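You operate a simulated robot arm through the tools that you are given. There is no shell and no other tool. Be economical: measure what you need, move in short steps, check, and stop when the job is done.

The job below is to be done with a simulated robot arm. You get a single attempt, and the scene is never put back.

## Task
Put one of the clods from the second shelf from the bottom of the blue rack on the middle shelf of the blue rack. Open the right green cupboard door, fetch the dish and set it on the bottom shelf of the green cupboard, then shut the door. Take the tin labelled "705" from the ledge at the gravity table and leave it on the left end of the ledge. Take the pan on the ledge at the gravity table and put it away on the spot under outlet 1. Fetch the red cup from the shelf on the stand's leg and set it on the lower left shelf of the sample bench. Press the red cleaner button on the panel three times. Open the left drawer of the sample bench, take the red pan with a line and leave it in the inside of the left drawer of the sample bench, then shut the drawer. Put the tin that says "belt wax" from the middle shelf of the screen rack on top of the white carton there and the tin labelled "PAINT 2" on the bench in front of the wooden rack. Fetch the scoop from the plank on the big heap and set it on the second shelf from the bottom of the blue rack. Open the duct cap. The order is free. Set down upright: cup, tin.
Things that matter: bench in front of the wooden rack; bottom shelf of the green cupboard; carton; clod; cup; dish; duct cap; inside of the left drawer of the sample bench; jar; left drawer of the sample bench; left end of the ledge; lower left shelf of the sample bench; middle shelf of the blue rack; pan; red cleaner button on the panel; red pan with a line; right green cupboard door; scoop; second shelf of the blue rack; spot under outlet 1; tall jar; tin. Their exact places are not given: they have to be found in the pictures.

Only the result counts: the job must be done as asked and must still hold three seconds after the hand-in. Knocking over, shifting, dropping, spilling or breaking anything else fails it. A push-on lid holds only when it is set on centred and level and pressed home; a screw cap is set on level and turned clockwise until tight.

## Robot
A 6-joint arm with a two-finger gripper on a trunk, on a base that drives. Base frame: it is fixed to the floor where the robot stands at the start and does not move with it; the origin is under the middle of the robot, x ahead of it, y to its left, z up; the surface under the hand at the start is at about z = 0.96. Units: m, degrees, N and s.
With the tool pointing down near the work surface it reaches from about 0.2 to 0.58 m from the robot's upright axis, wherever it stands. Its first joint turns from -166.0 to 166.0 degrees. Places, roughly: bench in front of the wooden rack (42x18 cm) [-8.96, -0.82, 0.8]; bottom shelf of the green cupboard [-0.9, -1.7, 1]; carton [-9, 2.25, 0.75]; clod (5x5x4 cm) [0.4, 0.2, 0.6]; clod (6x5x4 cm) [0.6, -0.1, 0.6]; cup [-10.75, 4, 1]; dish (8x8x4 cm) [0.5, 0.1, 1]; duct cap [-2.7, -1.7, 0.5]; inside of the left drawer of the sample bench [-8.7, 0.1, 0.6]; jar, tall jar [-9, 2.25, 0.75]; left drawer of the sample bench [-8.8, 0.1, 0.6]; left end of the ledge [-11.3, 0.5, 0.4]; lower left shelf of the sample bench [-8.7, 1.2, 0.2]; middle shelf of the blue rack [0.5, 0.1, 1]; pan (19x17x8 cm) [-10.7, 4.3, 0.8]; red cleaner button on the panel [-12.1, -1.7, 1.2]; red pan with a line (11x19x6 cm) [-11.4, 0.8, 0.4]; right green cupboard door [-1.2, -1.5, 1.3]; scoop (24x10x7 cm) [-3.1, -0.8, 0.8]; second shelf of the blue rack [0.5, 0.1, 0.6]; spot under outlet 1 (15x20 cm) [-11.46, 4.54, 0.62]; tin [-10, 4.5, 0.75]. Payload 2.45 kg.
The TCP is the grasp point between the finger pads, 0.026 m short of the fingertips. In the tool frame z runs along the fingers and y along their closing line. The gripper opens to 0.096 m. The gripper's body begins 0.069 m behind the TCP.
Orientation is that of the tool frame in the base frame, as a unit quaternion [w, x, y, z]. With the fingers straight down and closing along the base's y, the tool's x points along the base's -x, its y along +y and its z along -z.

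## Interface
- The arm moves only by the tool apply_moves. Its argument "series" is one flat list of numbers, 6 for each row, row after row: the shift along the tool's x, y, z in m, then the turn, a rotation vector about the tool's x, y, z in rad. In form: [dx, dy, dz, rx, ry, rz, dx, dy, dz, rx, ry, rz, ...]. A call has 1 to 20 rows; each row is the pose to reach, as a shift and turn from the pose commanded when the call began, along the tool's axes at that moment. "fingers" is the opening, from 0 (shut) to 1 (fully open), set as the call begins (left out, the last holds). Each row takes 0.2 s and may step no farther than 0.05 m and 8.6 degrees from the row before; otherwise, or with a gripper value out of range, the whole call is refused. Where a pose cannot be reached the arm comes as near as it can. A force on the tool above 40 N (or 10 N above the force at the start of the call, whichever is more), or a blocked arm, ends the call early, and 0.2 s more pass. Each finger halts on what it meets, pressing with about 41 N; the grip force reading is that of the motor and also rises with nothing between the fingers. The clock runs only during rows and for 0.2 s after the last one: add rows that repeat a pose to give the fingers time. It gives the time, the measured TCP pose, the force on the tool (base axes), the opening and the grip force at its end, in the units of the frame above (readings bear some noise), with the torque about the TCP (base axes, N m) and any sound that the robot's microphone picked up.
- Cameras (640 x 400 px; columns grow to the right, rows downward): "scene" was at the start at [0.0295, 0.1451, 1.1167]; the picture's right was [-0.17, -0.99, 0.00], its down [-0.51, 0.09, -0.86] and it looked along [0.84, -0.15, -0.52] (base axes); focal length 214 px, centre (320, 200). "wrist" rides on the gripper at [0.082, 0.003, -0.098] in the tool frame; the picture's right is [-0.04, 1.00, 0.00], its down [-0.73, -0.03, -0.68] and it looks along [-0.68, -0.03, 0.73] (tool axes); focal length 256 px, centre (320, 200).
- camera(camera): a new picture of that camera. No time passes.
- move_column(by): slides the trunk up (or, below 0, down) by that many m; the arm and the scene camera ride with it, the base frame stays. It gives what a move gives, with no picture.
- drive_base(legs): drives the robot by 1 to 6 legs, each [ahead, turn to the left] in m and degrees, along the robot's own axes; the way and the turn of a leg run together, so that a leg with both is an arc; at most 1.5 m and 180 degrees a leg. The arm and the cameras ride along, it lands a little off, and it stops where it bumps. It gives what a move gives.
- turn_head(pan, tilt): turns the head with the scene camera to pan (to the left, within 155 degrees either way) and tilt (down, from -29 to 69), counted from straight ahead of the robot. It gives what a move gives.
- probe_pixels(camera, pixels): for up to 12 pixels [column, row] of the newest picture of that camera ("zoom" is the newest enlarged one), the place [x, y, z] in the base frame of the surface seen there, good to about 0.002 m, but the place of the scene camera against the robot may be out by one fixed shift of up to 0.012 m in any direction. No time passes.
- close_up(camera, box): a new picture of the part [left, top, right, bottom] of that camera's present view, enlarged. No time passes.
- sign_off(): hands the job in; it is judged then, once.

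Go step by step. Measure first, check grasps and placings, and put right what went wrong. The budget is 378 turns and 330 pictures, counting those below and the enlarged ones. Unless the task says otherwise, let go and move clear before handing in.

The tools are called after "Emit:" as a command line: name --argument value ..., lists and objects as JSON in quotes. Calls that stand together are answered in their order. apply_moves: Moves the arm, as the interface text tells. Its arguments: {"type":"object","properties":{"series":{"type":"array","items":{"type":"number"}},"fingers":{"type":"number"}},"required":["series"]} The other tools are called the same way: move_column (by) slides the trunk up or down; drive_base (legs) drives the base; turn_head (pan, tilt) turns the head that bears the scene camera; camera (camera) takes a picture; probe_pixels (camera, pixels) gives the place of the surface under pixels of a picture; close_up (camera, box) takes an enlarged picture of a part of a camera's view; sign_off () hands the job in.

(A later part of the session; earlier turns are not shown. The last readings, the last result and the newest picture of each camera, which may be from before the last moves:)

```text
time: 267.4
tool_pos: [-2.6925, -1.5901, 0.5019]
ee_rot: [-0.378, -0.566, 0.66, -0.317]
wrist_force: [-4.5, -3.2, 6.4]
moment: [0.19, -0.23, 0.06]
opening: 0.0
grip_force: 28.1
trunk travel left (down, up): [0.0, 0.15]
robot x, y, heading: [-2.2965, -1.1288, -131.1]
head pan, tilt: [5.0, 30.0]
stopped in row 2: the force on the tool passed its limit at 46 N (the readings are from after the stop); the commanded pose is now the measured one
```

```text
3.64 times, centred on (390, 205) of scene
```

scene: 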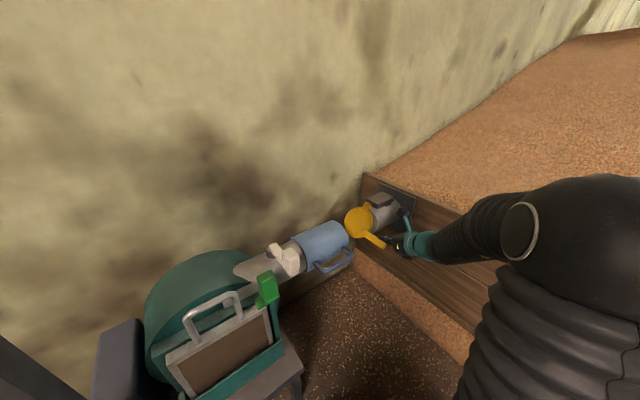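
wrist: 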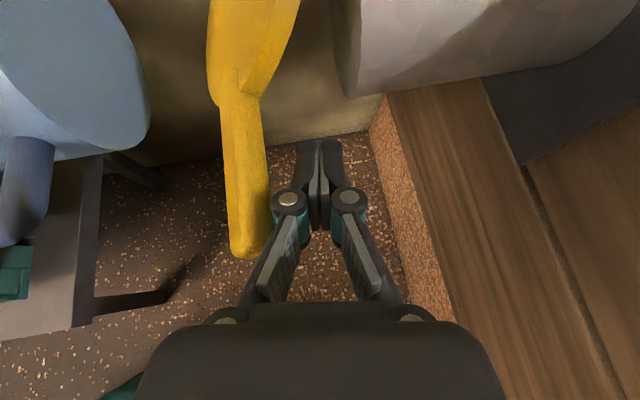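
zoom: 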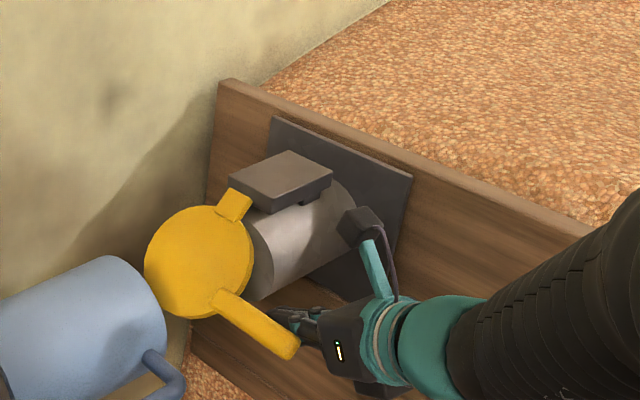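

The push should go more tangentially (up as well as out). I try small steps at 50° upward.

Emit:
apply_moves --series '[0.0044, -0.0045, -0.0037, 0, 0, 0, 0.0088, -0.009, -0.0075, 0, 0, 0, 0.0135, -0.0135, -0.0113, 0, 0, 0, 0.019, -0.017, -0.0155, 0, 0, 0, 0.0255, -0.0205, -0.02, 0, 0, 0, 0.032, -0.0235, -0.0245, 0, 0, 0, 0.0395, -0.026, -0.0293, 0, 0, 0, 0.0475, -0.0275, -0.034, 0, 0, 0]'

Emit:
close_up --camera "scene" --box '[320, 150, 460, 260]'

Emit:
camera --camera "wrist"

```text
time: 269.1
tool_pos: [-2.6687, -1.5876, 0.5513]
ee_rot: [-0.38, -0.564, 0.663, -0.313]
wrist_force: [-10.5, 6.0, 0.2]
moment: [-0.14, -0.19, 0.44]
opening: 0.0
grip_force: 28.3
trunk travel left (down, up): [0.0, 0.15]
robot x, y, heading: [-2.2947, -1.1293, -131.4]
head pan, tilt: [5.0, 30.0]
stopped in row 8: the force on the tool passed its limit at 42 N (the readings are from after the stop); the commanded pose is now the measured one
```

```text
3.64 times, centred on (390, 205) of scene
```

zoom: 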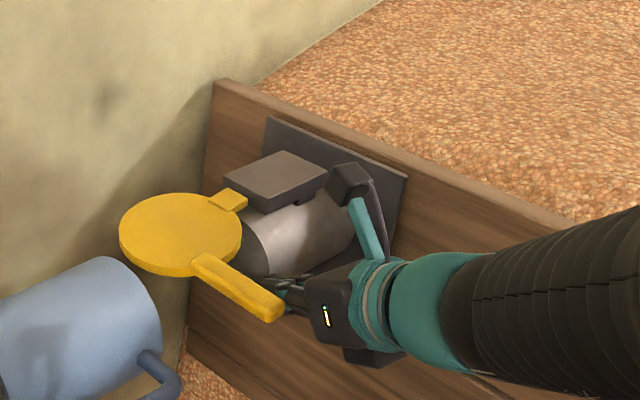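

```text
233 pictures are left
```

wrist: 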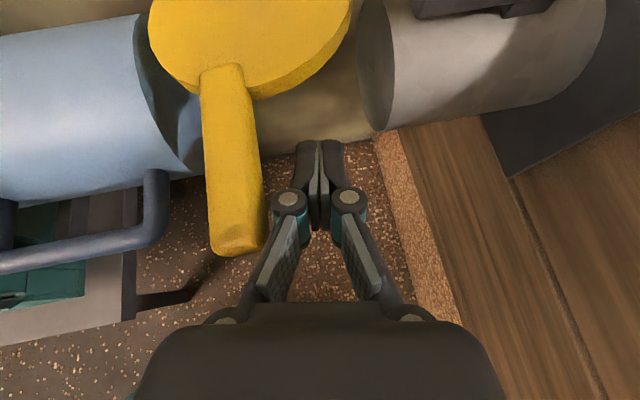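

The flap is ~75° up. I dip the fingers, slip under the bar, and push up.

Emit:
apply_moves --series '[-0.0212, 0, 0.0133, 0, 0, 0, -0.0382, 0, 0.0239, 0, 0, 0, -0.0396, -0.0198, 0.0215, 0, 0, 0, -0.0412, -0.0396, 0.0191, 0, 0, 0, -0.0201, -0.0416, 0.0056, 0, 0, 0, -0.0116, -0.042, 0.0, 0, 0, 0, -0.0032, -0.0426, -0.0051, 0, 0, 0, 0.007, -0.0426, -0.0114, 0, 0, 0, 0.0172, -0.0426, -0.0178, 0, 0, 0, 0.0274, -0.0416, -0.024, 0, 0, 0, 0.0379, -0.0376, -0.0299, 0, 0, 0, 0.047, -0.0297, -0.0343, 0, 0, 0]'

Emit:
close_up --camera "scene" --box '[320, 150, 460, 260]'

Emit:
camera --camera "wrist"

```text
time: 269.6
tool_pos: [-2.6728, -1.5889, 0.5277]
ee_rot: [-0.384, -0.56, 0.665, -0.311]
wrist_force: [-9.4, 4.1, 1.9]
moment: [-0.04, -0.22, 0.38]
opening: 0.0
grip_force: 28.6
trunk travel left (down, up): [0.0, 0.15]
robot x, y, heading: [-2.2969, -1.1321, -132.2]
head pan, tilt: [5.0, 30.0]
stopped in row 2: the force on the tool passed its limit at 46 N (the readings are from after the stop); the commanded pose is now the measured one
```

```text
3.64 times, centred on (390, 205) of scene
```

zoom: 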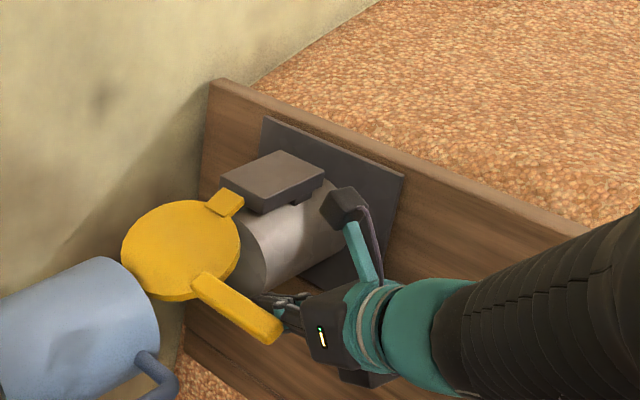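

```text
231 pictures are left
```

wrist: 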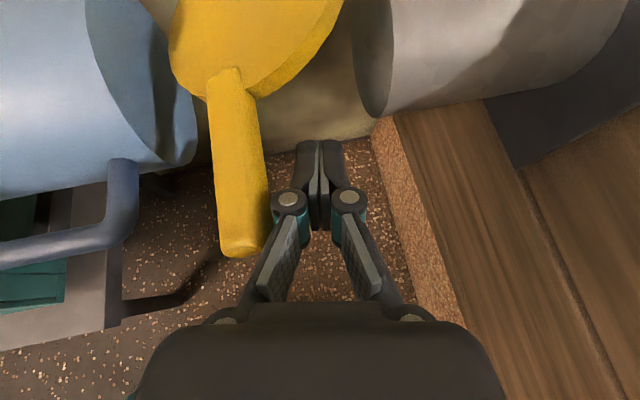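

The fingers drag the bar along; I first retreat 3 cm from it and see whether the flap holds.

Emit:
apply_moves --series '[0, 0.015, 0, 0, 0, 0, 0, 0.03, 0, 0, 0, 0]'

Emit:
close_up --camera "scene" --box '[320, 150, 460, 260]'

Emit:
probe_pixels --camera "zoom" --pixels '[[230, 200], [130, 240], [240, 310], [270, 335], [215, 285]]'

```text
time: 270.2
tool_pos: [-2.702, -1.5826, 0.5271]
ee_rot: [-0.383, -0.561, 0.664, -0.312]
wrist_force: [0.5, -0.2, -0.8]
moment: [0.01, -0.02, 0.0]
opening: 0.0
grip_force: 28.5
trunk travel left (down, up): [0.0, 0.15]
robot x, y, heading: [-2.2953, -1.1276, -131.9]
head pan, tilt: [5.0, 30.0]
```

```text
3.64 times, centred on (390, 205) of scene
```

zoom: 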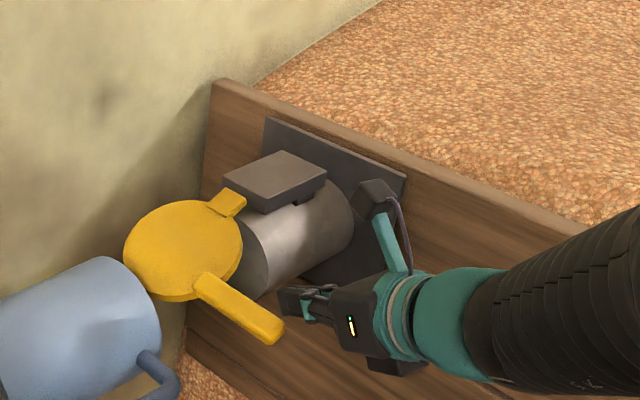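

```text
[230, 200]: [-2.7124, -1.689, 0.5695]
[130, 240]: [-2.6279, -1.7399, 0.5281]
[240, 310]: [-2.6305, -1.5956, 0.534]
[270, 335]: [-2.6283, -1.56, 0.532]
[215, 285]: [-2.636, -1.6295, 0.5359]
```

Friction holds the flap at ~65°. Now I dip, slip under the bar and lift.

Emit:
apply_moves --series '[-0.0258, 0, 0.0153, 0, 0, 0, -0.0472, -0.001, 0.0281, 0, 0, 0, -0.0495, -0.0304, 0.0233, 0, 0, 0, -0.0522, -0.0648, 0.0178, 0, 0, 0, -0.035, -0.0645, 0.0076, 0, 0, 0, -0.0264, -0.0643, 0.0025, 0, 0, 0, -0.0136, -0.0641, -0.0052, 0, 0, 0, -0.0007, -0.0649, -0.013, 0, 0, 0, 0.0121, -0.0646, -0.0207, 0, 0, 0, 0.0252, -0.0624, -0.028, 0, 0, 0, 0.0383, -0.0583, -0.0351, 0, 0, 0, 0.0493, -0.0502, -0.0399, 0, 0, 0]'

Emit:
close_up --camera "scene" --box '[320, 150, 460, 260]'

Emit:
camera --camera "wrist"

```text
time: 272.1
tool_pos: [-2.6304, -1.5812, 0.5297]
ee_rot: [-0.379, -0.563, 0.664, -0.312]
wrist_force: [3.8, 1.6, -1.5]
moment: [-0.08, 0.13, -0.05]
opening: 0.0
grip_force: 29.2
trunk travel left (down, up): [0.0, 0.15]
robot x, y, heading: [-2.2942, -1.1267, -131.4]
head pan, tilt: [5.0, 30.0]
stopped in row 9: the force on the tool passed its limit at 46 N (the readings are from after the stop); the commanded pose is now the measured one
```

```text
3.64 times, centred on (390, 205) of scene
```

zoom: 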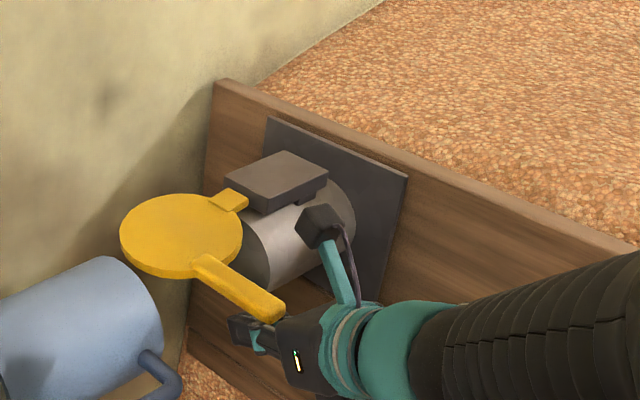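

```text
228 pictures are left
```

wrist: 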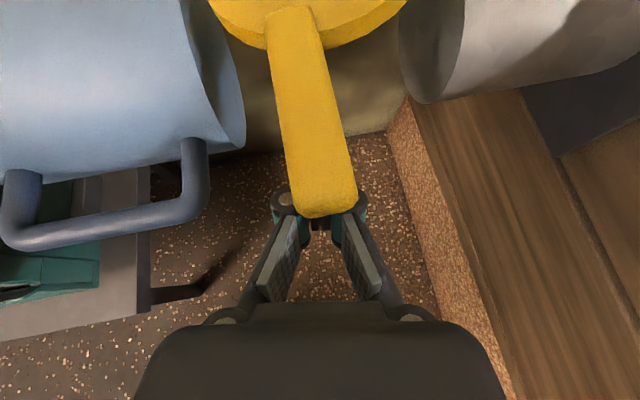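

Fingers are under the bar. I lift slowly along the arc.

Emit:
apply_moves --series '[0.0039, -0.001, -0.0024, 0, 0, 0, 0.0076, -0.002, -0.0049, 0, 0, 0, 0.0114, -0.0029, -0.0074, 0, 0, 0, 0.0152, -0.0029, -0.0097, 0, 0, 0, 0.0191, -0.0029, -0.012, 0, 0, 0, 0.023, -0.0028, -0.0143, 0, 0, 0, 0.0268, -0.002, -0.0164, 0, 0, 0, 0.0307, -0.001, -0.0186, 0, 0, 0, 0.0348, 0, -0.0207, 0, 0, 0, 0.0388, 0.001, -0.0228, 0, 0, 0, 0.0428, 0.002, -0.025, 0, 0, 0, 0.0467, 0.004, -0.027, 0, 0, 0, 0.0507, 0.006, -0.029, 0, 0, 0, 0.0547, 0.008, -0.031, 0, 0, 0, 0.0587, 0.01, -0.0328, 0, 0, 0, 0.0627, 0.0125, -0.0346, 0, 0, 0, 0.0667, 0.015, -0.0364, 0, 0, 0, 0.0707, 0.018, -0.038, 0, 0, 0, 0.0747, 0.021, -0.0396, 0, 0, 0, 0.0787, 0.024, -0.041, 0, 0, 0]'

Emit:
close_up --camera "scene" --box '[320, 150, 460, 260]'

```text
time: 276.3
tool_pos: [-2.6561, -1.581, 0.6194]
ee_rot: [-0.379, -0.563, 0.664, -0.313]
wrist_force: [0.9, 27.2, -7.4]
moment: [-0.85, -0.41, -0.24]
opening: 0.0001
grip_force: 28.7
trunk travel left (down, up): [0.0, 0.15]
robot x, y, heading: [-2.2901, -1.1304, -132.0]
head pan, tilt: [5.0, 30.0]
```

```text
3.64 times, centred on (390, 205) of scene
```

zoom: 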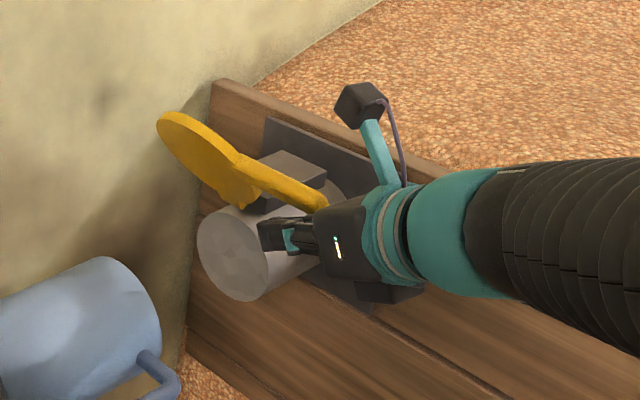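

The cap is swung right over, open. I withdraw the hand outward and up.

Emit:
apply_moves --series '[0, -0.02, 0, 0, 0, 0, 0, -0.045, 0, 0, 0, 0, 0, -0.045, -0.045, 0, 0, 0, 0, -0.045, -0.09, 0, 0, 0, 0, -0.045, -0.135, 0, 0, 0]'

Emit:
drive_base --legs '[[-0.4, 0]]'

Emit:
close_up --camera "scene" --box '[280, 130, 480, 255]'

```text
time: 276.6
tool_pos: [-2.6527, -1.5824, 0.6204]
ee_rot: [-0.382, -0.561, 0.666, -0.309]
wrist_force: [3.1, 11.8, 0.7]
moment: [-0.34, -0.03, -0.11]
opening: 0.0001
grip_force: 28.0
trunk travel left (down, up): [0.0, 0.15]
robot x, y, heading: [-2.2953, -1.1286, -131.7]
head pan, tilt: [5.0, 30.0]
stopped in row 1: the force on the tool passed its limit at 51 N (the readings are from after the stop); the commanded pose is now the measured one
```

```text
time: 279.0
tool_pos: [-2.3919, -1.2889, 0.618]
ee_rot: [-0.381, -0.561, 0.667, -0.309]
wrist_force: [-0.3, 0.0, 0.1]
moment: [0.03, 0.0, 0.0]
opening: 0.0003
grip_force: 28.6
trunk travel left (down, up): [0.0, 0.15]
robot x, y, heading: [-2.0332, -0.8396, -131.6]
head pan, tilt: [5.0, 30.0]
```

```text
3.20 times, centred on (380, 192) of scene
```

zoom: 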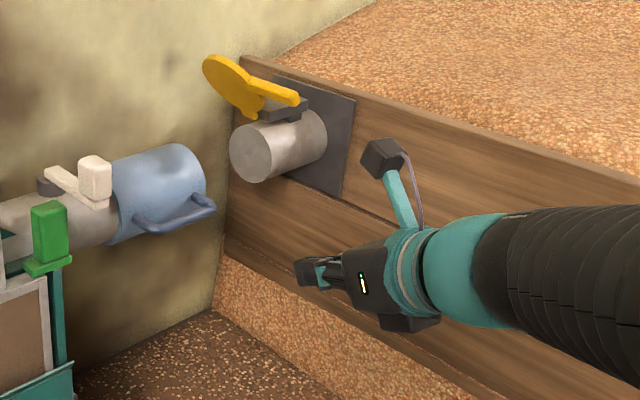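

Cap stays open and the hand is clear. Next the scoop: I raise trunk and arm, and turn toward the plank.

Emit:
move_column --by 0.15

Emit:
apply_moves --series '[0.0344, 0, -0.0204, -0.086, 0, 0.051, 0.0688, 0, -0.041, -0.172, 0, 0.102, 0.103, 0, -0.061, -0.257, 0, 0.153, 0.1376, 0, -0.0818, -0.343, 0, 0.204, 0.172, 0, -0.102, -0.429, -0.008, 0.2555]'

Emit:
drive_base --legs '[[0, -50]]'

Emit:
turn_head --pan 0 --tilt 20

Emit:
camera --camera "scene"

Emit:
camera --camera "wrist"

```text
time: 280.8
tool_pos: [-2.3918, -1.2892, 0.7696]
ee_rot: [-0.381, -0.561, 0.667, -0.309]
wrist_force: [-0.1, -0.3, 0.6]
moment: [0.0, -0.04, 0.0]
opening: 0.0
grip_force: 28.5
trunk travel left (down, up): [-0.15, 0.0]
robot x, y, heading: [-2.0345, -0.8381, -132.1]
head pan, tilt: [5.0, 30.0]
```

```text
time: 282.0
tool_pos: [-2.4099, -1.2748, 0.9655]
ee_rot: [-0.445, -0.385, 0.781, -0.21]
wrist_force: [0.3, -0.8, -0.1]
moment: [-0.02, -0.03, -0.01]
opening: 0.0
grip_force: 28.5
out of reach, approached as far as the arm can: row 5
trunk travel left (down, up): [-0.15, 0.0]
robot x, y, heading: [-2.0311, -0.8351, -132.0]
head pan, tilt: [5.0, 30.0]
```

```text
time: 284.6
tool_pos: [-2.607, -0.8351, 0.9663]
ee_rot: [-0.492, -0.022, 0.87, -0.003]
wrist_force: [0.2, 0.6, -0.2]
moment: [-0.03, 0.0, 0.0]
opening: 0.0001
grip_force: 29.0
trunk travel left (down, up): [-0.15, 0.0]
robot x, y, heading: [-2.0329, -0.841, 178.4]
head pan, tilt: [5.0, 30.0]
```

```text
time: 285.3
tool_pos: [-2.6084, -0.8342, 0.9673]
ee_rot: [-0.492, -0.022, 0.87, -0.003]
wrist_force: [-0.6, 1.1, 0.1]
moment: [0.0, -0.03, -0.04]
opening: 0.0001
grip_force: 27.9
trunk travel left (down, up): [-0.15, 0.0]
robot x, y, heading: [-2.0363, -0.8407, 178.7]
head pan, tilt: [0.0, 20.0]
```

```text
225 pictures are left
```

scene: 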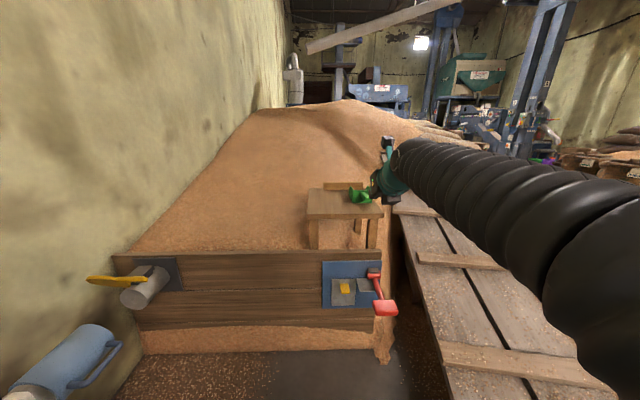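

```text
224 pictures are left
```

wrist: 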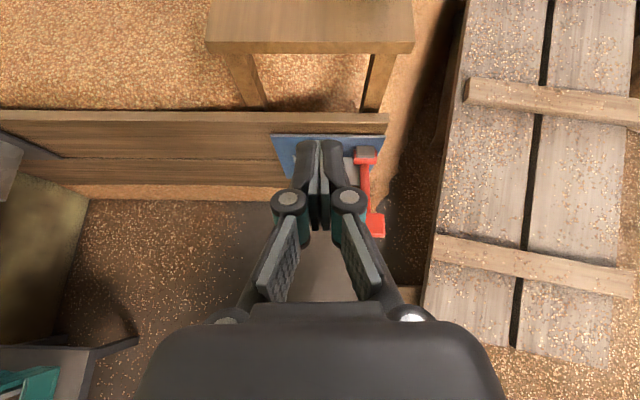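

Emit:
probe_pixels --camera "wrist" --pixels '[[425, 300], [445, 200], [465, 60], [310, 5], [400, 45], [375, 228], [365, 155], [380, 120], [250, 195]]'

Emit:
close_up --camera "scene" --box '[290, 160, 410, 250]'

Emit:
probe_pixels --camera "scene" --pixels '[[358, 195], [352, 197], [368, 200], [340, 210], [455, 370]]'

```text
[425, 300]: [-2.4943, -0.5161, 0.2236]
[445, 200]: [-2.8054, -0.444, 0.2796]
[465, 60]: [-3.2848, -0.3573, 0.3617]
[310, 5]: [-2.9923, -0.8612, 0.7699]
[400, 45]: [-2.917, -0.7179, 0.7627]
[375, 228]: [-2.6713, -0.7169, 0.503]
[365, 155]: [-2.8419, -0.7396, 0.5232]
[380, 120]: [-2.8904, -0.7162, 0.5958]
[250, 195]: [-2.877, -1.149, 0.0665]
```

```text
4.44 times, centred on (350, 205) of scene
```

zoom: 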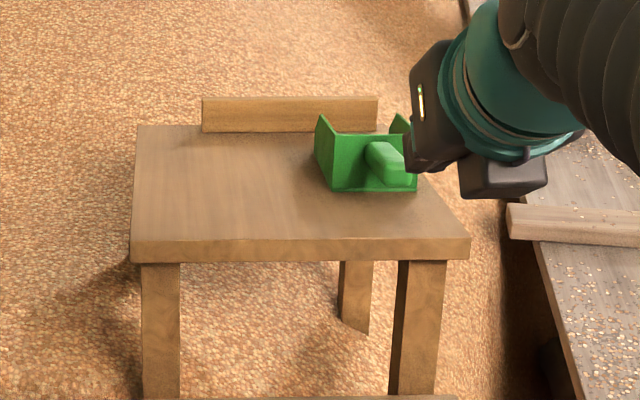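

```text
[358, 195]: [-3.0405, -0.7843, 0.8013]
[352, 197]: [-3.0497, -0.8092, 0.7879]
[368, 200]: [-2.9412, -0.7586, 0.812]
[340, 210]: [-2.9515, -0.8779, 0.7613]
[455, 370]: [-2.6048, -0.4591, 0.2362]
```

The scoop's handle points toward us at about (−2.94,−0.76,0.81). I drive nearer, keeping off the ramp (edge y≈−0.51) and the red lever.

Emit:
drive_base --legs '[[0, 12], [0.22, 0], [0, -22]]'

Emit:
camera --camera "wrist"

Emit:
camera --camera "scene"

```text
time: 289.1
tool_pos: [-2.8167, -0.7826, 0.9657]
ee_rot: [-0.491, 0.047, 0.869, 0.036]
wrist_force: [0.1, -0.4, 0.0]
moment: [0.02, -0.01, -0.02]
opening: 0.0002
grip_force: 28.4
trunk travel left (down, up): [-0.15, 0.0]
robot x, y, heading: [-2.2486, -0.8803, 169.1]
head pan, tilt: [0.0, 20.0]
stopped in leg 3: the robot was blocked; the commanded pose is now the measured one
```

```text
222 pictures are left
```

wrist: 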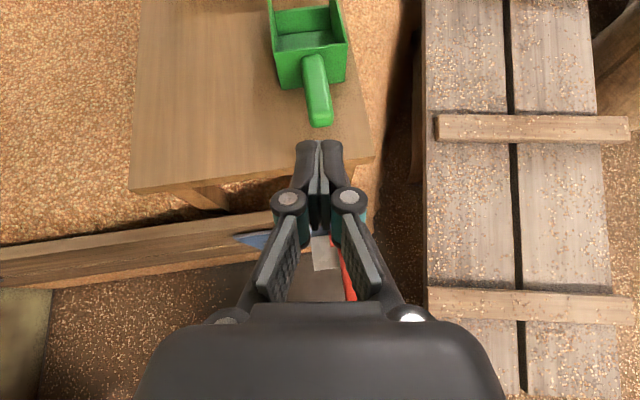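

```text
221 pictures are left
```

scene: 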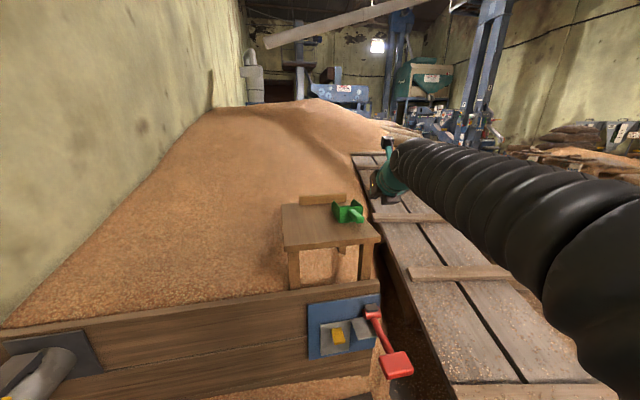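

The base brushed something at the turn's end (likely the ramp), but the aim is good: handle at (318,95). I probe it.

Emit:
probe_pixels --camera "wrist" --pixels '[[314, 62], [318, 90], [321, 118], [321, 126], [306, 90], [329, 90], [280, 60], [345, 60], [300, 20], [240, 120], [335, 120]]'

Emit:
close_up --camera "wrist" --box '[240, 0, 400, 130]'

```text
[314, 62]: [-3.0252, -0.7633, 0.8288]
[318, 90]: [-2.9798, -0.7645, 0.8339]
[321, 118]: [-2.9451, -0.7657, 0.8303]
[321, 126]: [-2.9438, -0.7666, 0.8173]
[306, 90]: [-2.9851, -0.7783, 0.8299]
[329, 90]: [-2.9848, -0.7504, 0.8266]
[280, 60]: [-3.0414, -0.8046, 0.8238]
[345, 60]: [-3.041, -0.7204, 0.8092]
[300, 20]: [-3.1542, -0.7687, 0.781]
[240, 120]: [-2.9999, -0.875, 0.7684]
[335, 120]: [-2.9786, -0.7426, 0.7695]
```

```text
3.08 times, centred on (320, 65) of wrist
```

zoom: 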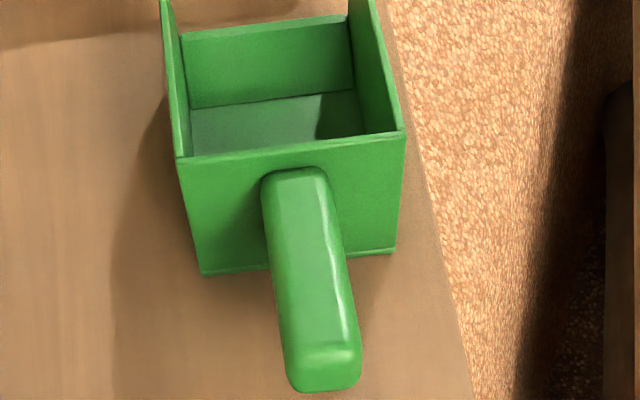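

Handle axis y −0.764, x −3.03…−2.943, top 0.834. I open, approach along the tool axis and grip it.

Emit:
apply_moves --series '[-0.0445, -0.0024, 0, 0, 0, 0, -0.0445, -0.0024, 0.045, 0, 0, 0, -0.0445, -0.0024, 0.09, 0, 0, 0, -0.0445, -0.0024, 0.135, 0, 0, 0, -0.0445, -0.0024, 0.18, 0, 0, 0, -0.0445, -0.0024, 0.21, 0, 0, 0]' --fingers 0.8

Emit:
camera --camera "wrist"

```text
time: 290.5
tool_pos: [-2.9728, -0.765, 0.8212]
ee_rot: [-0.492, 0.048, 0.869, 0.036]
wrist_force: [0.5, -0.9, 1.9]
moment: [0.04, -0.01, 0.01]
opening: 0.0766
grip_force: 0.0
trunk travel left (down, up): [-0.15, 0.0]
robot x, y, heading: [-2.2483, -0.8834, 169.2]
head pan, tilt: [0.0, 20.0]
```

```text
219 pictures are left
```

wrist: 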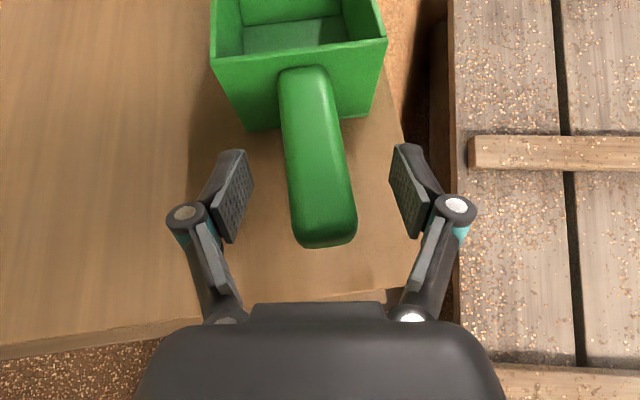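

I yaw 7° to match the handle and close.

Emit:
apply_moves --series '[0, 0, 0, 0.109, 0.002, -0.065, 0, 0, 0, 0.109, 0.002, -0.065]'

Emit:
apply_moves --series '[0, 0, 0, 0, 0, 0, 0, 0, 0, 0, 0, 0, 0, 0, 0, 0, 0, 0]' --fingers 0

Emit:
camera --camera "wrist"

```text
time: 291.1
tool_pos: [-2.9719, -0.7653, 0.8188]
ee_rot: [-0.491, -0.008, 0.871, 0.005]
wrist_force: [-0.6, -0.5, 0.3]
moment: [-0.03, -0.03, 0.02]
opening: 0.0768
grip_force: 0.0
trunk travel left (down, up): [-0.15, 0.0]
robot x, y, heading: [-2.2504, -0.8842, 169.0]
head pan, tilt: [0.0, 20.0]
```

```text
time: 291.9
tool_pos: [-2.9718, -0.7649, 0.8184]
ee_rot: [-0.492, -0.007, 0.871, 0.005]
wrist_force: [-0.3, 0.0, 0.3]
moment: [-0.11, 0.02, -0.02]
opening: 0.0294
grip_force: 41.3
trunk travel left (down, up): [-0.15, 0.0]
robot x, y, heading: [-2.2491, -0.8777, 168.9]
head pan, tilt: [0.0, 20.0]
```

```text
218 pictures are left
```

wrist: 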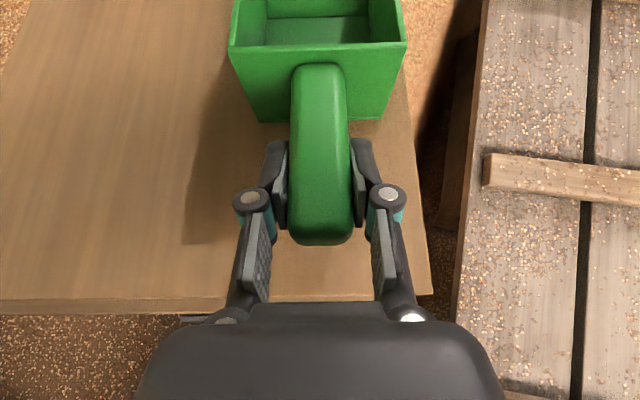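

Handle gripped (0.0294). I lift 0.12 m, back out and carry the scoop toward the blue rack.

Emit:
apply_moves --series '[0.0343, 0, -0.0207, 0, 0, 0, 0.0687, 0, -0.0413, 0, 0, 0, 0.103, 0, -0.062, 0, 0, 0]'

Emit:
drive_base --legs '[[-0.35, 0], [0, -116]]'

Emit:
turn_head --pan 0 --tilt 20

Emit:
camera --camera "scene"

```text
time: 292.7
tool_pos: [-2.9735, -0.767, 0.9375]
ee_rot: [-0.49, -0.007, 0.872, 0.006]
wrist_force: [-0.1, 0.5, -1.9]
moment: [-0.02, -0.1, 0.02]
opening: 0.0294
grip_force: 40.8
trunk travel left (down, up): [-0.15, 0.0]
robot x, y, heading: [-2.2524, -0.8787, 168.8]
head pan, tilt: [0.0, 20.0]
```

```text
time: 299.8
tool_pos: [-1.4807, -0.3512, 0.9372]
ee_rot: [-0.255, 0.737, 0.464, 0.42]
wrist_force: [-0.3, 0.0, -0.7]
moment: [-0.14, 0.06, 0.0]
opening: 0.0292
grip_force: 40.9
trunk travel left (down, up): [-0.15, 0.0]
robot x, y, heading: [-1.9075, -0.9443, 52.5]
head pan, tilt: [0.0, 20.0]
```

```text
time: 300.4
tool_pos: [-1.4811, -0.3509, 0.9367]
ee_rot: [-0.254, 0.738, 0.463, 0.421]
wrist_force: [0.1, 0.5, -1.4]
moment: [-0.05, 0.04, 0.03]
opening: 0.0294
grip_force: 41.3
trunk travel left (down, up): [-0.15, 0.0]
robot x, y, heading: [-1.9065, -0.9455, 52.2]
head pan, tilt: [0.0, 20.0]
```

```text
217 pictures are left
```

scene: 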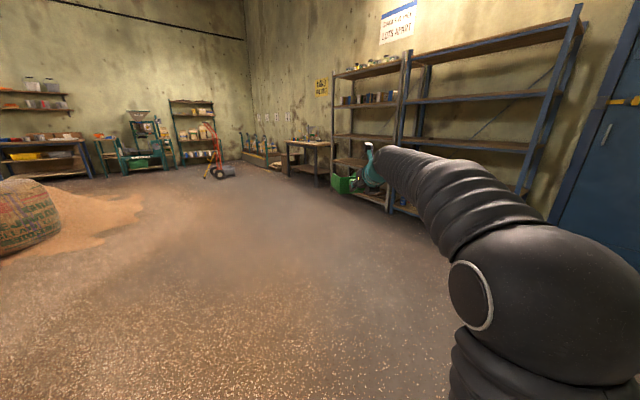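

Path is open. I drive to the staging point and turn to face the rack, then lower the trunk.

Emit:
drive_base --legs '[[1.0, 0], [0.72, 0], [0, -58]]'

Emit:
move_column --by -0.15

Emit:
camera --camera "scene"

```text
time: 311.7
tool_pos: [-0.1447, 0.3807, 0.9383]
ee_rot: [-0.019, 0.869, 0.05, 0.492]
wrist_force: [0.0, 0.0, -1.5]
moment: [-0.03, 0.11, 0.01]
opening: 0.0293
grip_force: 41.4
trunk travel left (down, up): [-0.15, 0.0]
robot x, y, heading: [-0.8776, 0.4232, -5.2]
head pan, tilt: [0.0, 20.0]
```

```text
time: 313.5
tool_pos: [-0.1452, 0.3816, 0.7887]
ee_rot: [-0.02, 0.869, 0.051, 0.491]
wrist_force: [-1.0, 1.0, -0.7]
moment: [0.01, 0.1, 0.03]
opening: 0.029
grip_force: 40.7
trunk travel left (down, up): [0.0, 0.15]
robot x, y, heading: [-0.8754, 0.4194, -4.9]
head pan, tilt: [0.0, 20.0]
```

```text
216 pictures are left
```

scene: 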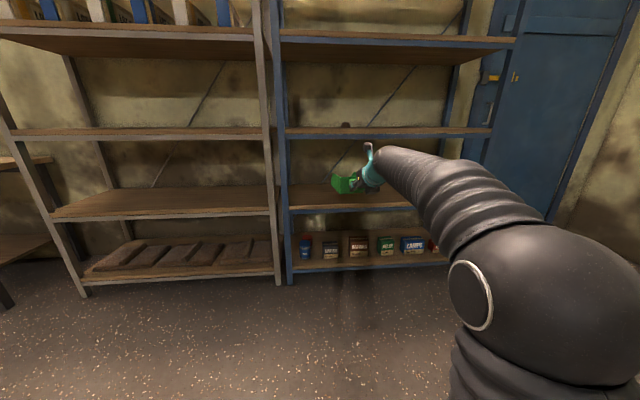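

I lower the hand 0.155 m, then drive in 0.3 m and check.

Emit:
apply_moves --series '[-0.033, 0, 0.02, 0, 0, 0, -0.066, 0, 0.04, 0, 0, 0, -0.099, 0, 0.06, 0, 0, 0, -0.1325, 0, 0.08, 0, 0, 0]'

Emit:
drive_base --legs '[[0.3, 0]]'

Emit:
camera --camera "scene"

Emit:
camera --camera "wrist"

```text
time: 314.5
tool_pos: [-0.1454, 0.3775, 0.6327]
ee_rot: [-0.019, 0.869, 0.05, 0.492]
wrist_force: [-0.3, -0.9, -1.6]
moment: [-0.03, 0.13, -0.01]
opening: 0.0292
grip_force: 40.8
trunk travel left (down, up): [0.0, 0.15]
robot x, y, heading: [-0.8795, 0.4205, -5.0]
head pan, tilt: [0.0, 20.0]
```

```text
time: 316.5
tool_pos: [0.1538, 0.3518, 0.632]
ee_rot: [-0.02, 0.869, 0.051, 0.491]
wrist_force: [0.6, 0.0, -1.4]
moment: [0.02, 0.14, -0.02]
opening: 0.0293
grip_force: 41.3
trunk travel left (down, up): [0.0, 0.15]
robot x, y, heading: [-0.5763, 0.3937, -5.0]
head pan, tilt: [0.0, 20.0]
```

```text
215 pictures are left
```

scene: 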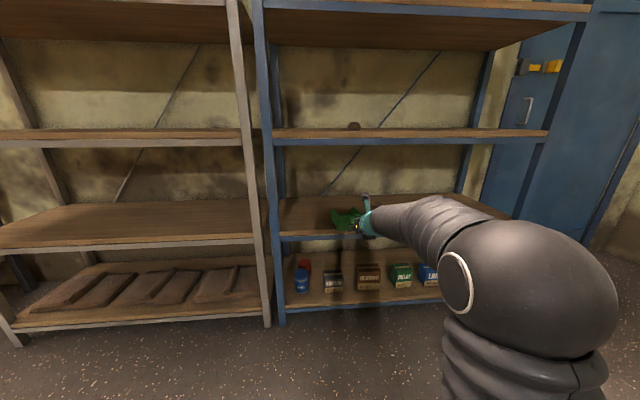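

```text
214 pictures are left
```

wrist: 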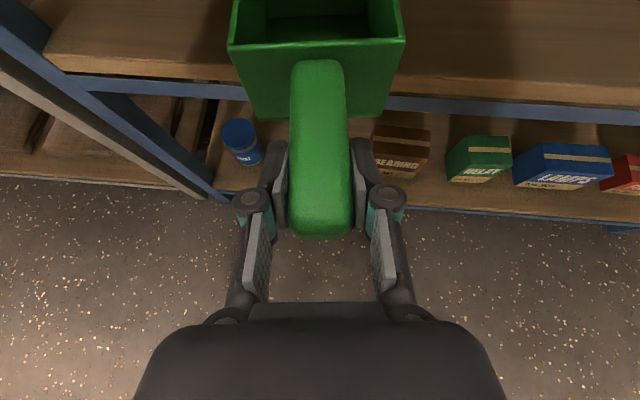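

Clear on both sides. I drive 0.21 m more and lower to the shelf.

Emit:
drive_base --legs '[[0.21, 0]]'

Emit:
apply_moves --series '[-0.0128, 0, 0.0077, 0, 0, 0, -0.0257, 0, 0.0155, 0, 0, 0, -0.0282, 0, 0.017, 0, 0, 0]'

Emit:
camera --camera "wrist"

```text
time: 318.1
tool_pos: [0.363, 0.3325, 0.6322]
ee_rot: [-0.02, 0.869, 0.051, 0.491]
wrist_force: [-1.8, -0.2, -1.6]
moment: [0.02, 0.12, -0.03]
opening: 0.0293
grip_force: 41.4
trunk travel left (down, up): [0.0, 0.15]
robot x, y, heading: [-0.3675, 0.378, -5.1]
head pan, tilt: [0.0, 20.0]
```

```text
time: 318.9
tool_pos: [0.3664, 0.3333, 0.6009]
ee_rot: [-0.02, 0.869, 0.051, 0.492]
wrist_force: [-0.5, 0.8, 4.1]
moment: [0.39, -0.92, 0.11]
opening: 0.0294
grip_force: 41.3
trunk travel left (down, up): [0.0, 0.15]
robot x, y, heading: [-0.37, 0.3755, -5.3]
head pan, tilt: [0.0, 20.0]
```

```text
213 pictures are left
```

wrist: 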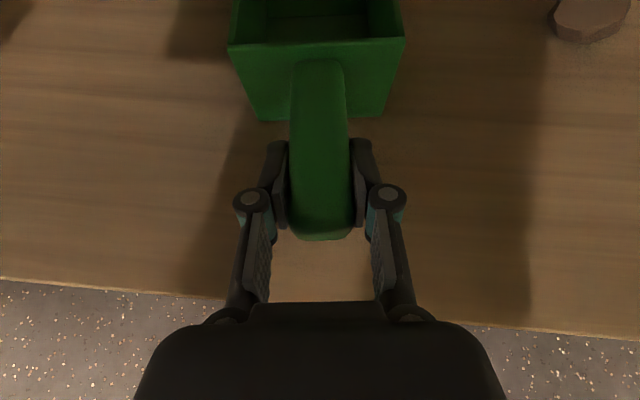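

It touches down. I open and draw back.

Emit:
apply_moves --series '[0, 0, 0, 0, 0, 0, 0, 0, 0, 0, 0, 0, 0, 0, -0.045, 0, 0, 0, 0, 0, -0.09, 0, 0, 0, 0, 0, -0.13, 0, 0, 0]' --fingers 0.8

Emit:
camera --camera "wrist"

```text
time: 320.1
tool_pos: [0.2544, 0.3216, 0.6671]
ee_rot: [-0.019, 0.869, 0.051, 0.491]
wrist_force: [0.5, -0.2, -0.7]
moment: [-0.01, -0.01, -0.01]
opening: 0.0769
grip_force: 0.0
trunk travel left (down, up): [0.0, 0.15]
robot x, y, heading: [-0.369, 0.3792, -5.2]
head pan, tilt: [0.0, 20.0]
```

```text
212 pictures are left
```

wrist: 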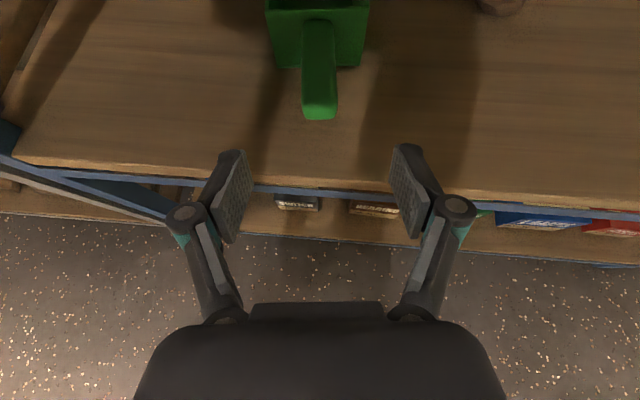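

Scoop is set on the second shelf. Now the far side of the hall: I back off, raise, turn and survey.

Emit:
drive_base --legs '[[-0.5, 0]]'

Emit:
move_column --by 0.15

Emit:
apply_moves --series '[0.015, 0, -0.045, 0, 0, 0, 0.03, 0, -0.09, 0, 0, 0, 0.05, 0, -0.13, 0, 0, 0, 0.09, 0, -0.15, 0, 0, 0, 0.13, 0, -0.165, 0, 0, 0]'

Emit:
drive_base --legs '[[0, 160]]'

Emit:
turn_head --pan 0 --tilt 10

Emit:
camera --camera "scene"

```text
time: 323.1
tool_pos: [-0.2504, 0.3622, 0.6669]
ee_rot: [-0.016, 0.87, 0.045, 0.491]
wrist_force: [0.2, -0.5, 0.6]
moment: [0.02, -0.03, -0.01]
opening: 0.0768
grip_force: 0.1
trunk travel left (down, up): [0.0, 0.15]
robot x, y, heading: [-0.8712, 0.4253, -5.6]
head pan, tilt: [0.0, 20.0]
```

```text
time: 324.9
tool_pos: [-0.2484, 0.3615, 0.8172]
ee_rot: [-0.018, 0.87, 0.046, 0.491]
wrist_force: [-1.1, -0.1, 0.5]
moment: [0.01, -0.01, -0.01]
opening: 0.0767
grip_force: 0.0
trunk travel left (down, up): [-0.15, 0.0]
robot x, y, heading: [-0.8696, 0.4224, -5.7]
head pan, tilt: [0.0, 20.0]
```

```text
time: 326.1
tool_pos: [-0.3242, 0.3586, 1.0135]
ee_rot: [-0.017, 0.87, 0.046, 0.491]
wrist_force: [0.0, -0.4, 0.4]
moment: [-0.01, 0.0, 0.04]
opening: 0.0768
grip_force: 0.2
trunk travel left (down, up): [-0.15, 0.0]
robot x, y, heading: [-0.8684, 0.4242, -5.9]
head pan, tilt: [0.0, 20.0]
```

```text
time: 332.9
tool_pos: [-1.3436, 0.7065, 1.0121]
ee_rot: [-0.484, 0.136, 0.86, 0.085]
wrist_force: [-0.2, 0.2, 0.3]
moment: [0.0, -0.01, 0.01]
opening: 0.0767
grip_force: 0.1
trunk travel left (down, up): [-0.15, 0.0]
robot x, y, heading: [-0.8723, 0.4256, 150.2]
head pan, tilt: [0.0, 20.0]
```

```text
time: 333.6
tool_pos: [-1.3429, 0.7056, 1.0128]
ee_rot: [-0.484, 0.136, 0.86, 0.086]
wrist_force: [0.3, 0.1, -0.8]
moment: [0.03, -0.06, -0.02]
opening: 0.0767
grip_force: 0.0
trunk travel left (down, up): [-0.15, 0.0]
robot x, y, heading: [-0.8752, 0.4265, 150.0]
head pan, tilt: [0.0, 10.0]
```

```text
211 pictures are left
```

scene: 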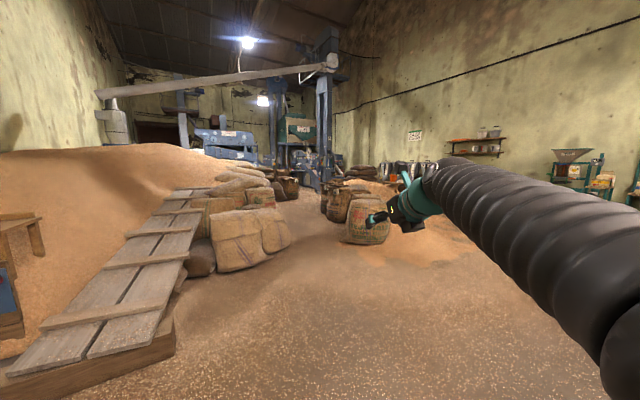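

Emit:
probe_pixels --camera "scene" --pixels '[[280, 245], [215, 275], [355, 240], [310, 225], [310, 205], [440, 255], [470, 235], [400, 185], [320, 190], [570, 185], [480, 150], [300, 160]]'

Emit:
close_up --camera "scene" --box '[180, 90, 460, 260]'

```text
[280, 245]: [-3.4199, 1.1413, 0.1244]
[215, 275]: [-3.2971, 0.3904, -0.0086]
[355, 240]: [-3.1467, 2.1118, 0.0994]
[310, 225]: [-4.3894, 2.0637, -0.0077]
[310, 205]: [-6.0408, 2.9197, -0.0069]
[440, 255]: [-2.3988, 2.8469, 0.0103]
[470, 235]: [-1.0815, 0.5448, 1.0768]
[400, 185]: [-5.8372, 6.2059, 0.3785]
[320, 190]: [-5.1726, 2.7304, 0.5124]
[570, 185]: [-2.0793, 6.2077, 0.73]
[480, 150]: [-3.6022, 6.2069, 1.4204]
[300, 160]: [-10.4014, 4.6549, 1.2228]
```

```text
2.29 times, centred on (320, 175) of scene
```

zoom: 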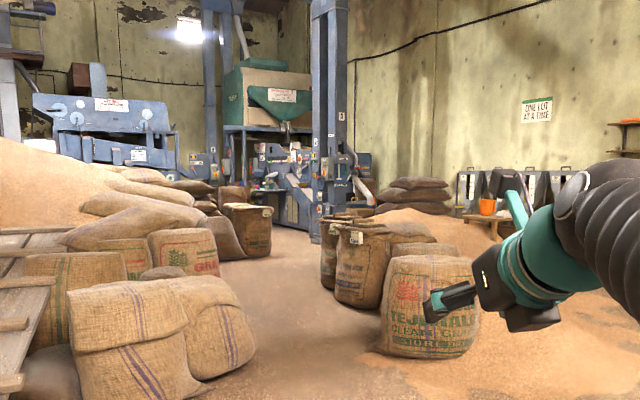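

Emit:
probe_pixels --camera "zoom" --pixels '[[252, 350], [225, 370], [385, 345], [420, 355], [338, 300], [322, 270], [268, 245], [240, 255], [300, 300], [560, 330], [610, 370], [320, 240]]'

```text
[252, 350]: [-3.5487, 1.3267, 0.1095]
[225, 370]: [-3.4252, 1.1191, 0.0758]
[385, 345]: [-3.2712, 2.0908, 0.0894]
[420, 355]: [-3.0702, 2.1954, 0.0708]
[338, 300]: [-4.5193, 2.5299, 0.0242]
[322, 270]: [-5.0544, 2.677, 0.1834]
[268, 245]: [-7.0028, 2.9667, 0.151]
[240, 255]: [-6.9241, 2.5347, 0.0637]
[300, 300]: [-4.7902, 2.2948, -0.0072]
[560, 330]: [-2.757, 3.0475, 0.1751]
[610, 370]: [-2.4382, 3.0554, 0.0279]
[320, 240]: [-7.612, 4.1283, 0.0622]
```

The gap between sacks is only ~0.7 m. I look to the right for a wider way round.

Emit:
turn_head --pan -40 --tilt 10

Emit:
camera --camera "scene"

Emit:
drive_base --legs '[[0.9, 0]]'

Emit:
turn_head --pan 0 --tilt 20

Emit:
camera --camera "scene"

```text
time: 334.6
tool_pos: [-1.3436, 0.7047, 1.0129]
ee_rot: [-0.484, 0.137, 0.86, 0.086]
wrist_force: [-0.5, -0.5, 0.4]
moment: [0.01, -0.01, -0.02]
opening: 0.0768
grip_force: 0.1
trunk travel left (down, up): [-0.15, 0.0]
robot x, y, heading: [-0.8742, 0.4249, 150.1]
head pan, tilt: [-40.0, 10.0]
```

```text
209 pictures are left
```

scene: 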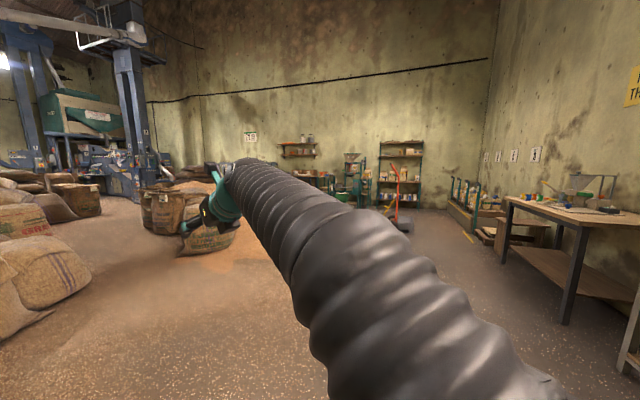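

```text
time: 339.3
tool_pos: [-2.0985, 1.1513, 1.0131]
ee_rot: [-0.484, 0.141, 0.859, 0.088]
wrist_force: [-0.3, 0.4, 0.1]
moment: [-0.01, 0.0, -0.04]
opening: 0.0766
grip_force: 0.0
trunk travel left (down, up): [-0.15, 0.0]
robot x, y, heading: [-1.6284, 0.8652, 149.5]
head pan, tilt: [-40.0, 10.0]
```

```text
time: 340.4
tool_pos: [-2.0987, 1.1522, 1.0116]
ee_rot: [-0.484, 0.141, 0.859, 0.088]
wrist_force: [-0.2, -0.1, 0.5]
moment: [-0.01, 0.01, 0.0]
opening: 0.0766
grip_force: 0.1
trunk travel left (down, up): [-0.15, 0.0]
robot x, y, heading: [-1.629, 0.865, 149.7]
head pan, tilt: [0.0, 20.0]
```

```text
208 pictures are left
```

scene: 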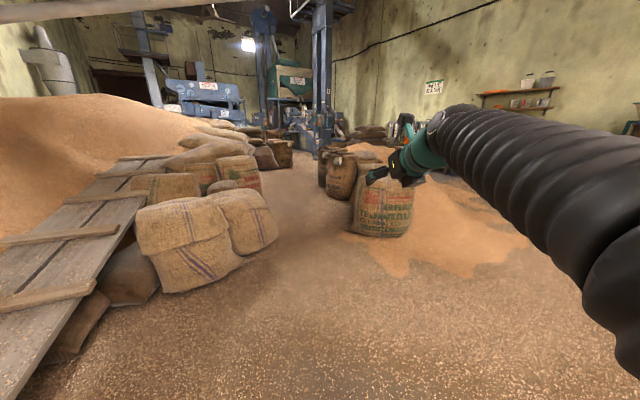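

Emit:
probe_pixels --camera "scene" --pixels '[[276, 225], [278, 245], [258, 255], [352, 215], [354, 232], [320, 185], [322, 195], [262, 190], [292, 165], [330, 180], [345, 200], [262, 215]]'

```text
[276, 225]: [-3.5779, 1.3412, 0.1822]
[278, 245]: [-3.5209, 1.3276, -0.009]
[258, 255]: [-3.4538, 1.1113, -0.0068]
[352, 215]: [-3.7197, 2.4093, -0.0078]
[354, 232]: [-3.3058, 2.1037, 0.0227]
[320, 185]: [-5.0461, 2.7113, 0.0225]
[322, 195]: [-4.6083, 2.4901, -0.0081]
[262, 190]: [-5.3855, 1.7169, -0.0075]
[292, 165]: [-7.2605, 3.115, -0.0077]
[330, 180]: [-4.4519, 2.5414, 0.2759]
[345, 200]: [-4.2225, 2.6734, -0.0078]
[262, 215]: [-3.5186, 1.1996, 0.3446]
```

The sack gap is ~0.8 m between (−3.55,1.34) and (−3.27,2.09). I drive through its middle in checked legs.

Emit:
drive_base --legs '[[0, 2.9], [1.4, 0], [0, 7.5]]'

Emit:
turn_head --pan 0 --tilt 30

Emit:
camera --camera "scene"

```text
time: 348.3
tool_pos: [-3.3656, 1.7337, 1.0127]
ee_rot: [-0.489, 0.073, 0.868, 0.049]
wrist_force: [0.2, -0.7, 0.3]
moment: [0.03, 0.0, -0.03]
opening: 0.0769
grip_force: 0.0
trunk travel left (down, up): [-0.15, 0.0]
robot x, y, heading: [-2.859, 1.5256, 158.5]
head pan, tilt: [0.0, 20.0]
```

```text
time: 349.0
tool_pos: [-3.3657, 1.7333, 1.0129]
ee_rot: [-0.489, 0.073, 0.868, 0.05]
wrist_force: [0.4, -0.4, 0.4]
moment: [-0.01, 0.01, 0.01]
opening: 0.0766
grip_force: 0.0
trunk travel left (down, up): [-0.15, 0.0]
robot x, y, heading: [-2.8603, 1.5206, 158.3]
head pan, tilt: [0.0, 30.0]
```

```text
207 pictures are left
```

scene: 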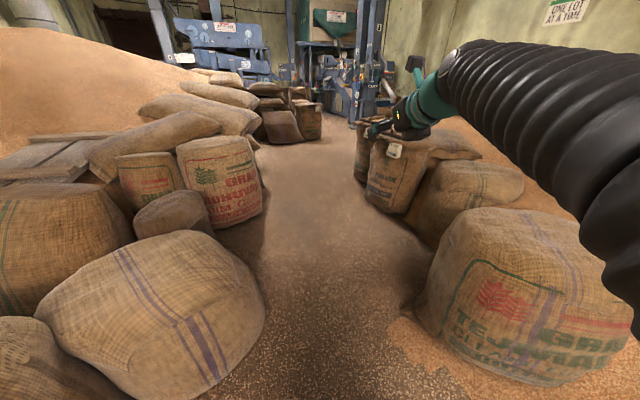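

Passage looks clear. I continue 1.05 m, then bear left slightly.

Emit:
drive_base --legs '[[1.05, 0], [0, 7]]'

Emit:
camera --camera "scene"

```text
time: 355.1
tool_pos: [-4.3711, 2.0618, 1.0124]
ee_rot: [-0.491, 0.022, 0.87, 0.021]
wrist_force: [-0.6, -0.9, -0.5]
moment: [0.03, -0.01, -0.01]
opening: 0.0771
grip_force: 0.0
trunk travel left (down, up): [-0.15, 0.0]
robot x, y, heading: [-3.8443, 1.9123, 165.2]
head pan, tilt: [0.0, 30.0]
```

```text
206 pictures are left
```

scene: 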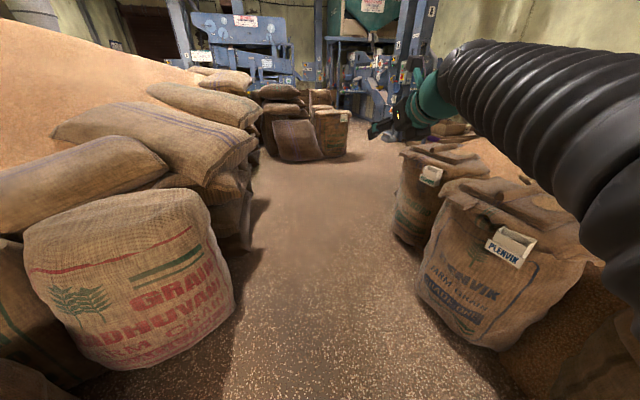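

Emit:
drive_base --legs '[[1.4, 0]]'

Emit:
turn_head --pan 0 --tilt 15

Emit:
camera --camera "scene"

```text
time: 361.9
tool_pos: [-5.7058, 2.3856, 1.0142]
ee_rot: [-0.492, 0.013, 0.87, 0.016]
wrist_force: [0.2, -1.2, 0.1]
moment: [0.0, 0.0, -0.02]
opening: 0.077
grip_force: 0.0
trunk travel left (down, up): [-0.15, 0.0]
robot x, y, heading: [-5.1735, 2.2492, 166.4]
head pan, tilt: [0.0, 30.0]
```

```text
time: 362.7
tool_pos: [-5.7072, 2.3866, 1.0139]
ee_rot: [-0.491, 0.013, 0.871, 0.016]
wrist_force: [-0.8, 0.4, 0.6]
moment: [-0.01, -0.02, -0.01]
opening: 0.0768
grip_force: 0.0
trunk travel left (down, up): [-0.15, 0.0]
robot x, y, heading: [-5.1719, 2.2455, 166.1]
head pan, tilt: [0.0, 15.0]
```

```text
205 pictures are left
```

scene: 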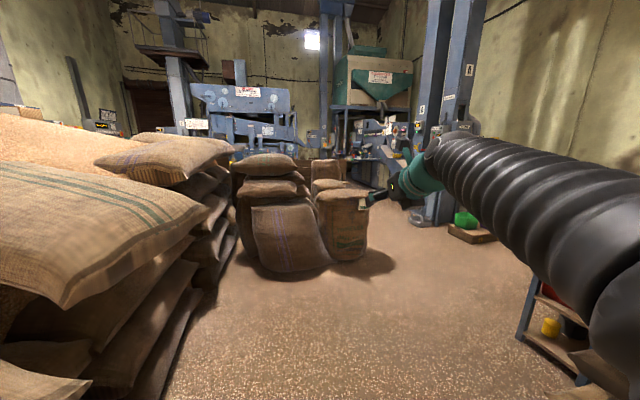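

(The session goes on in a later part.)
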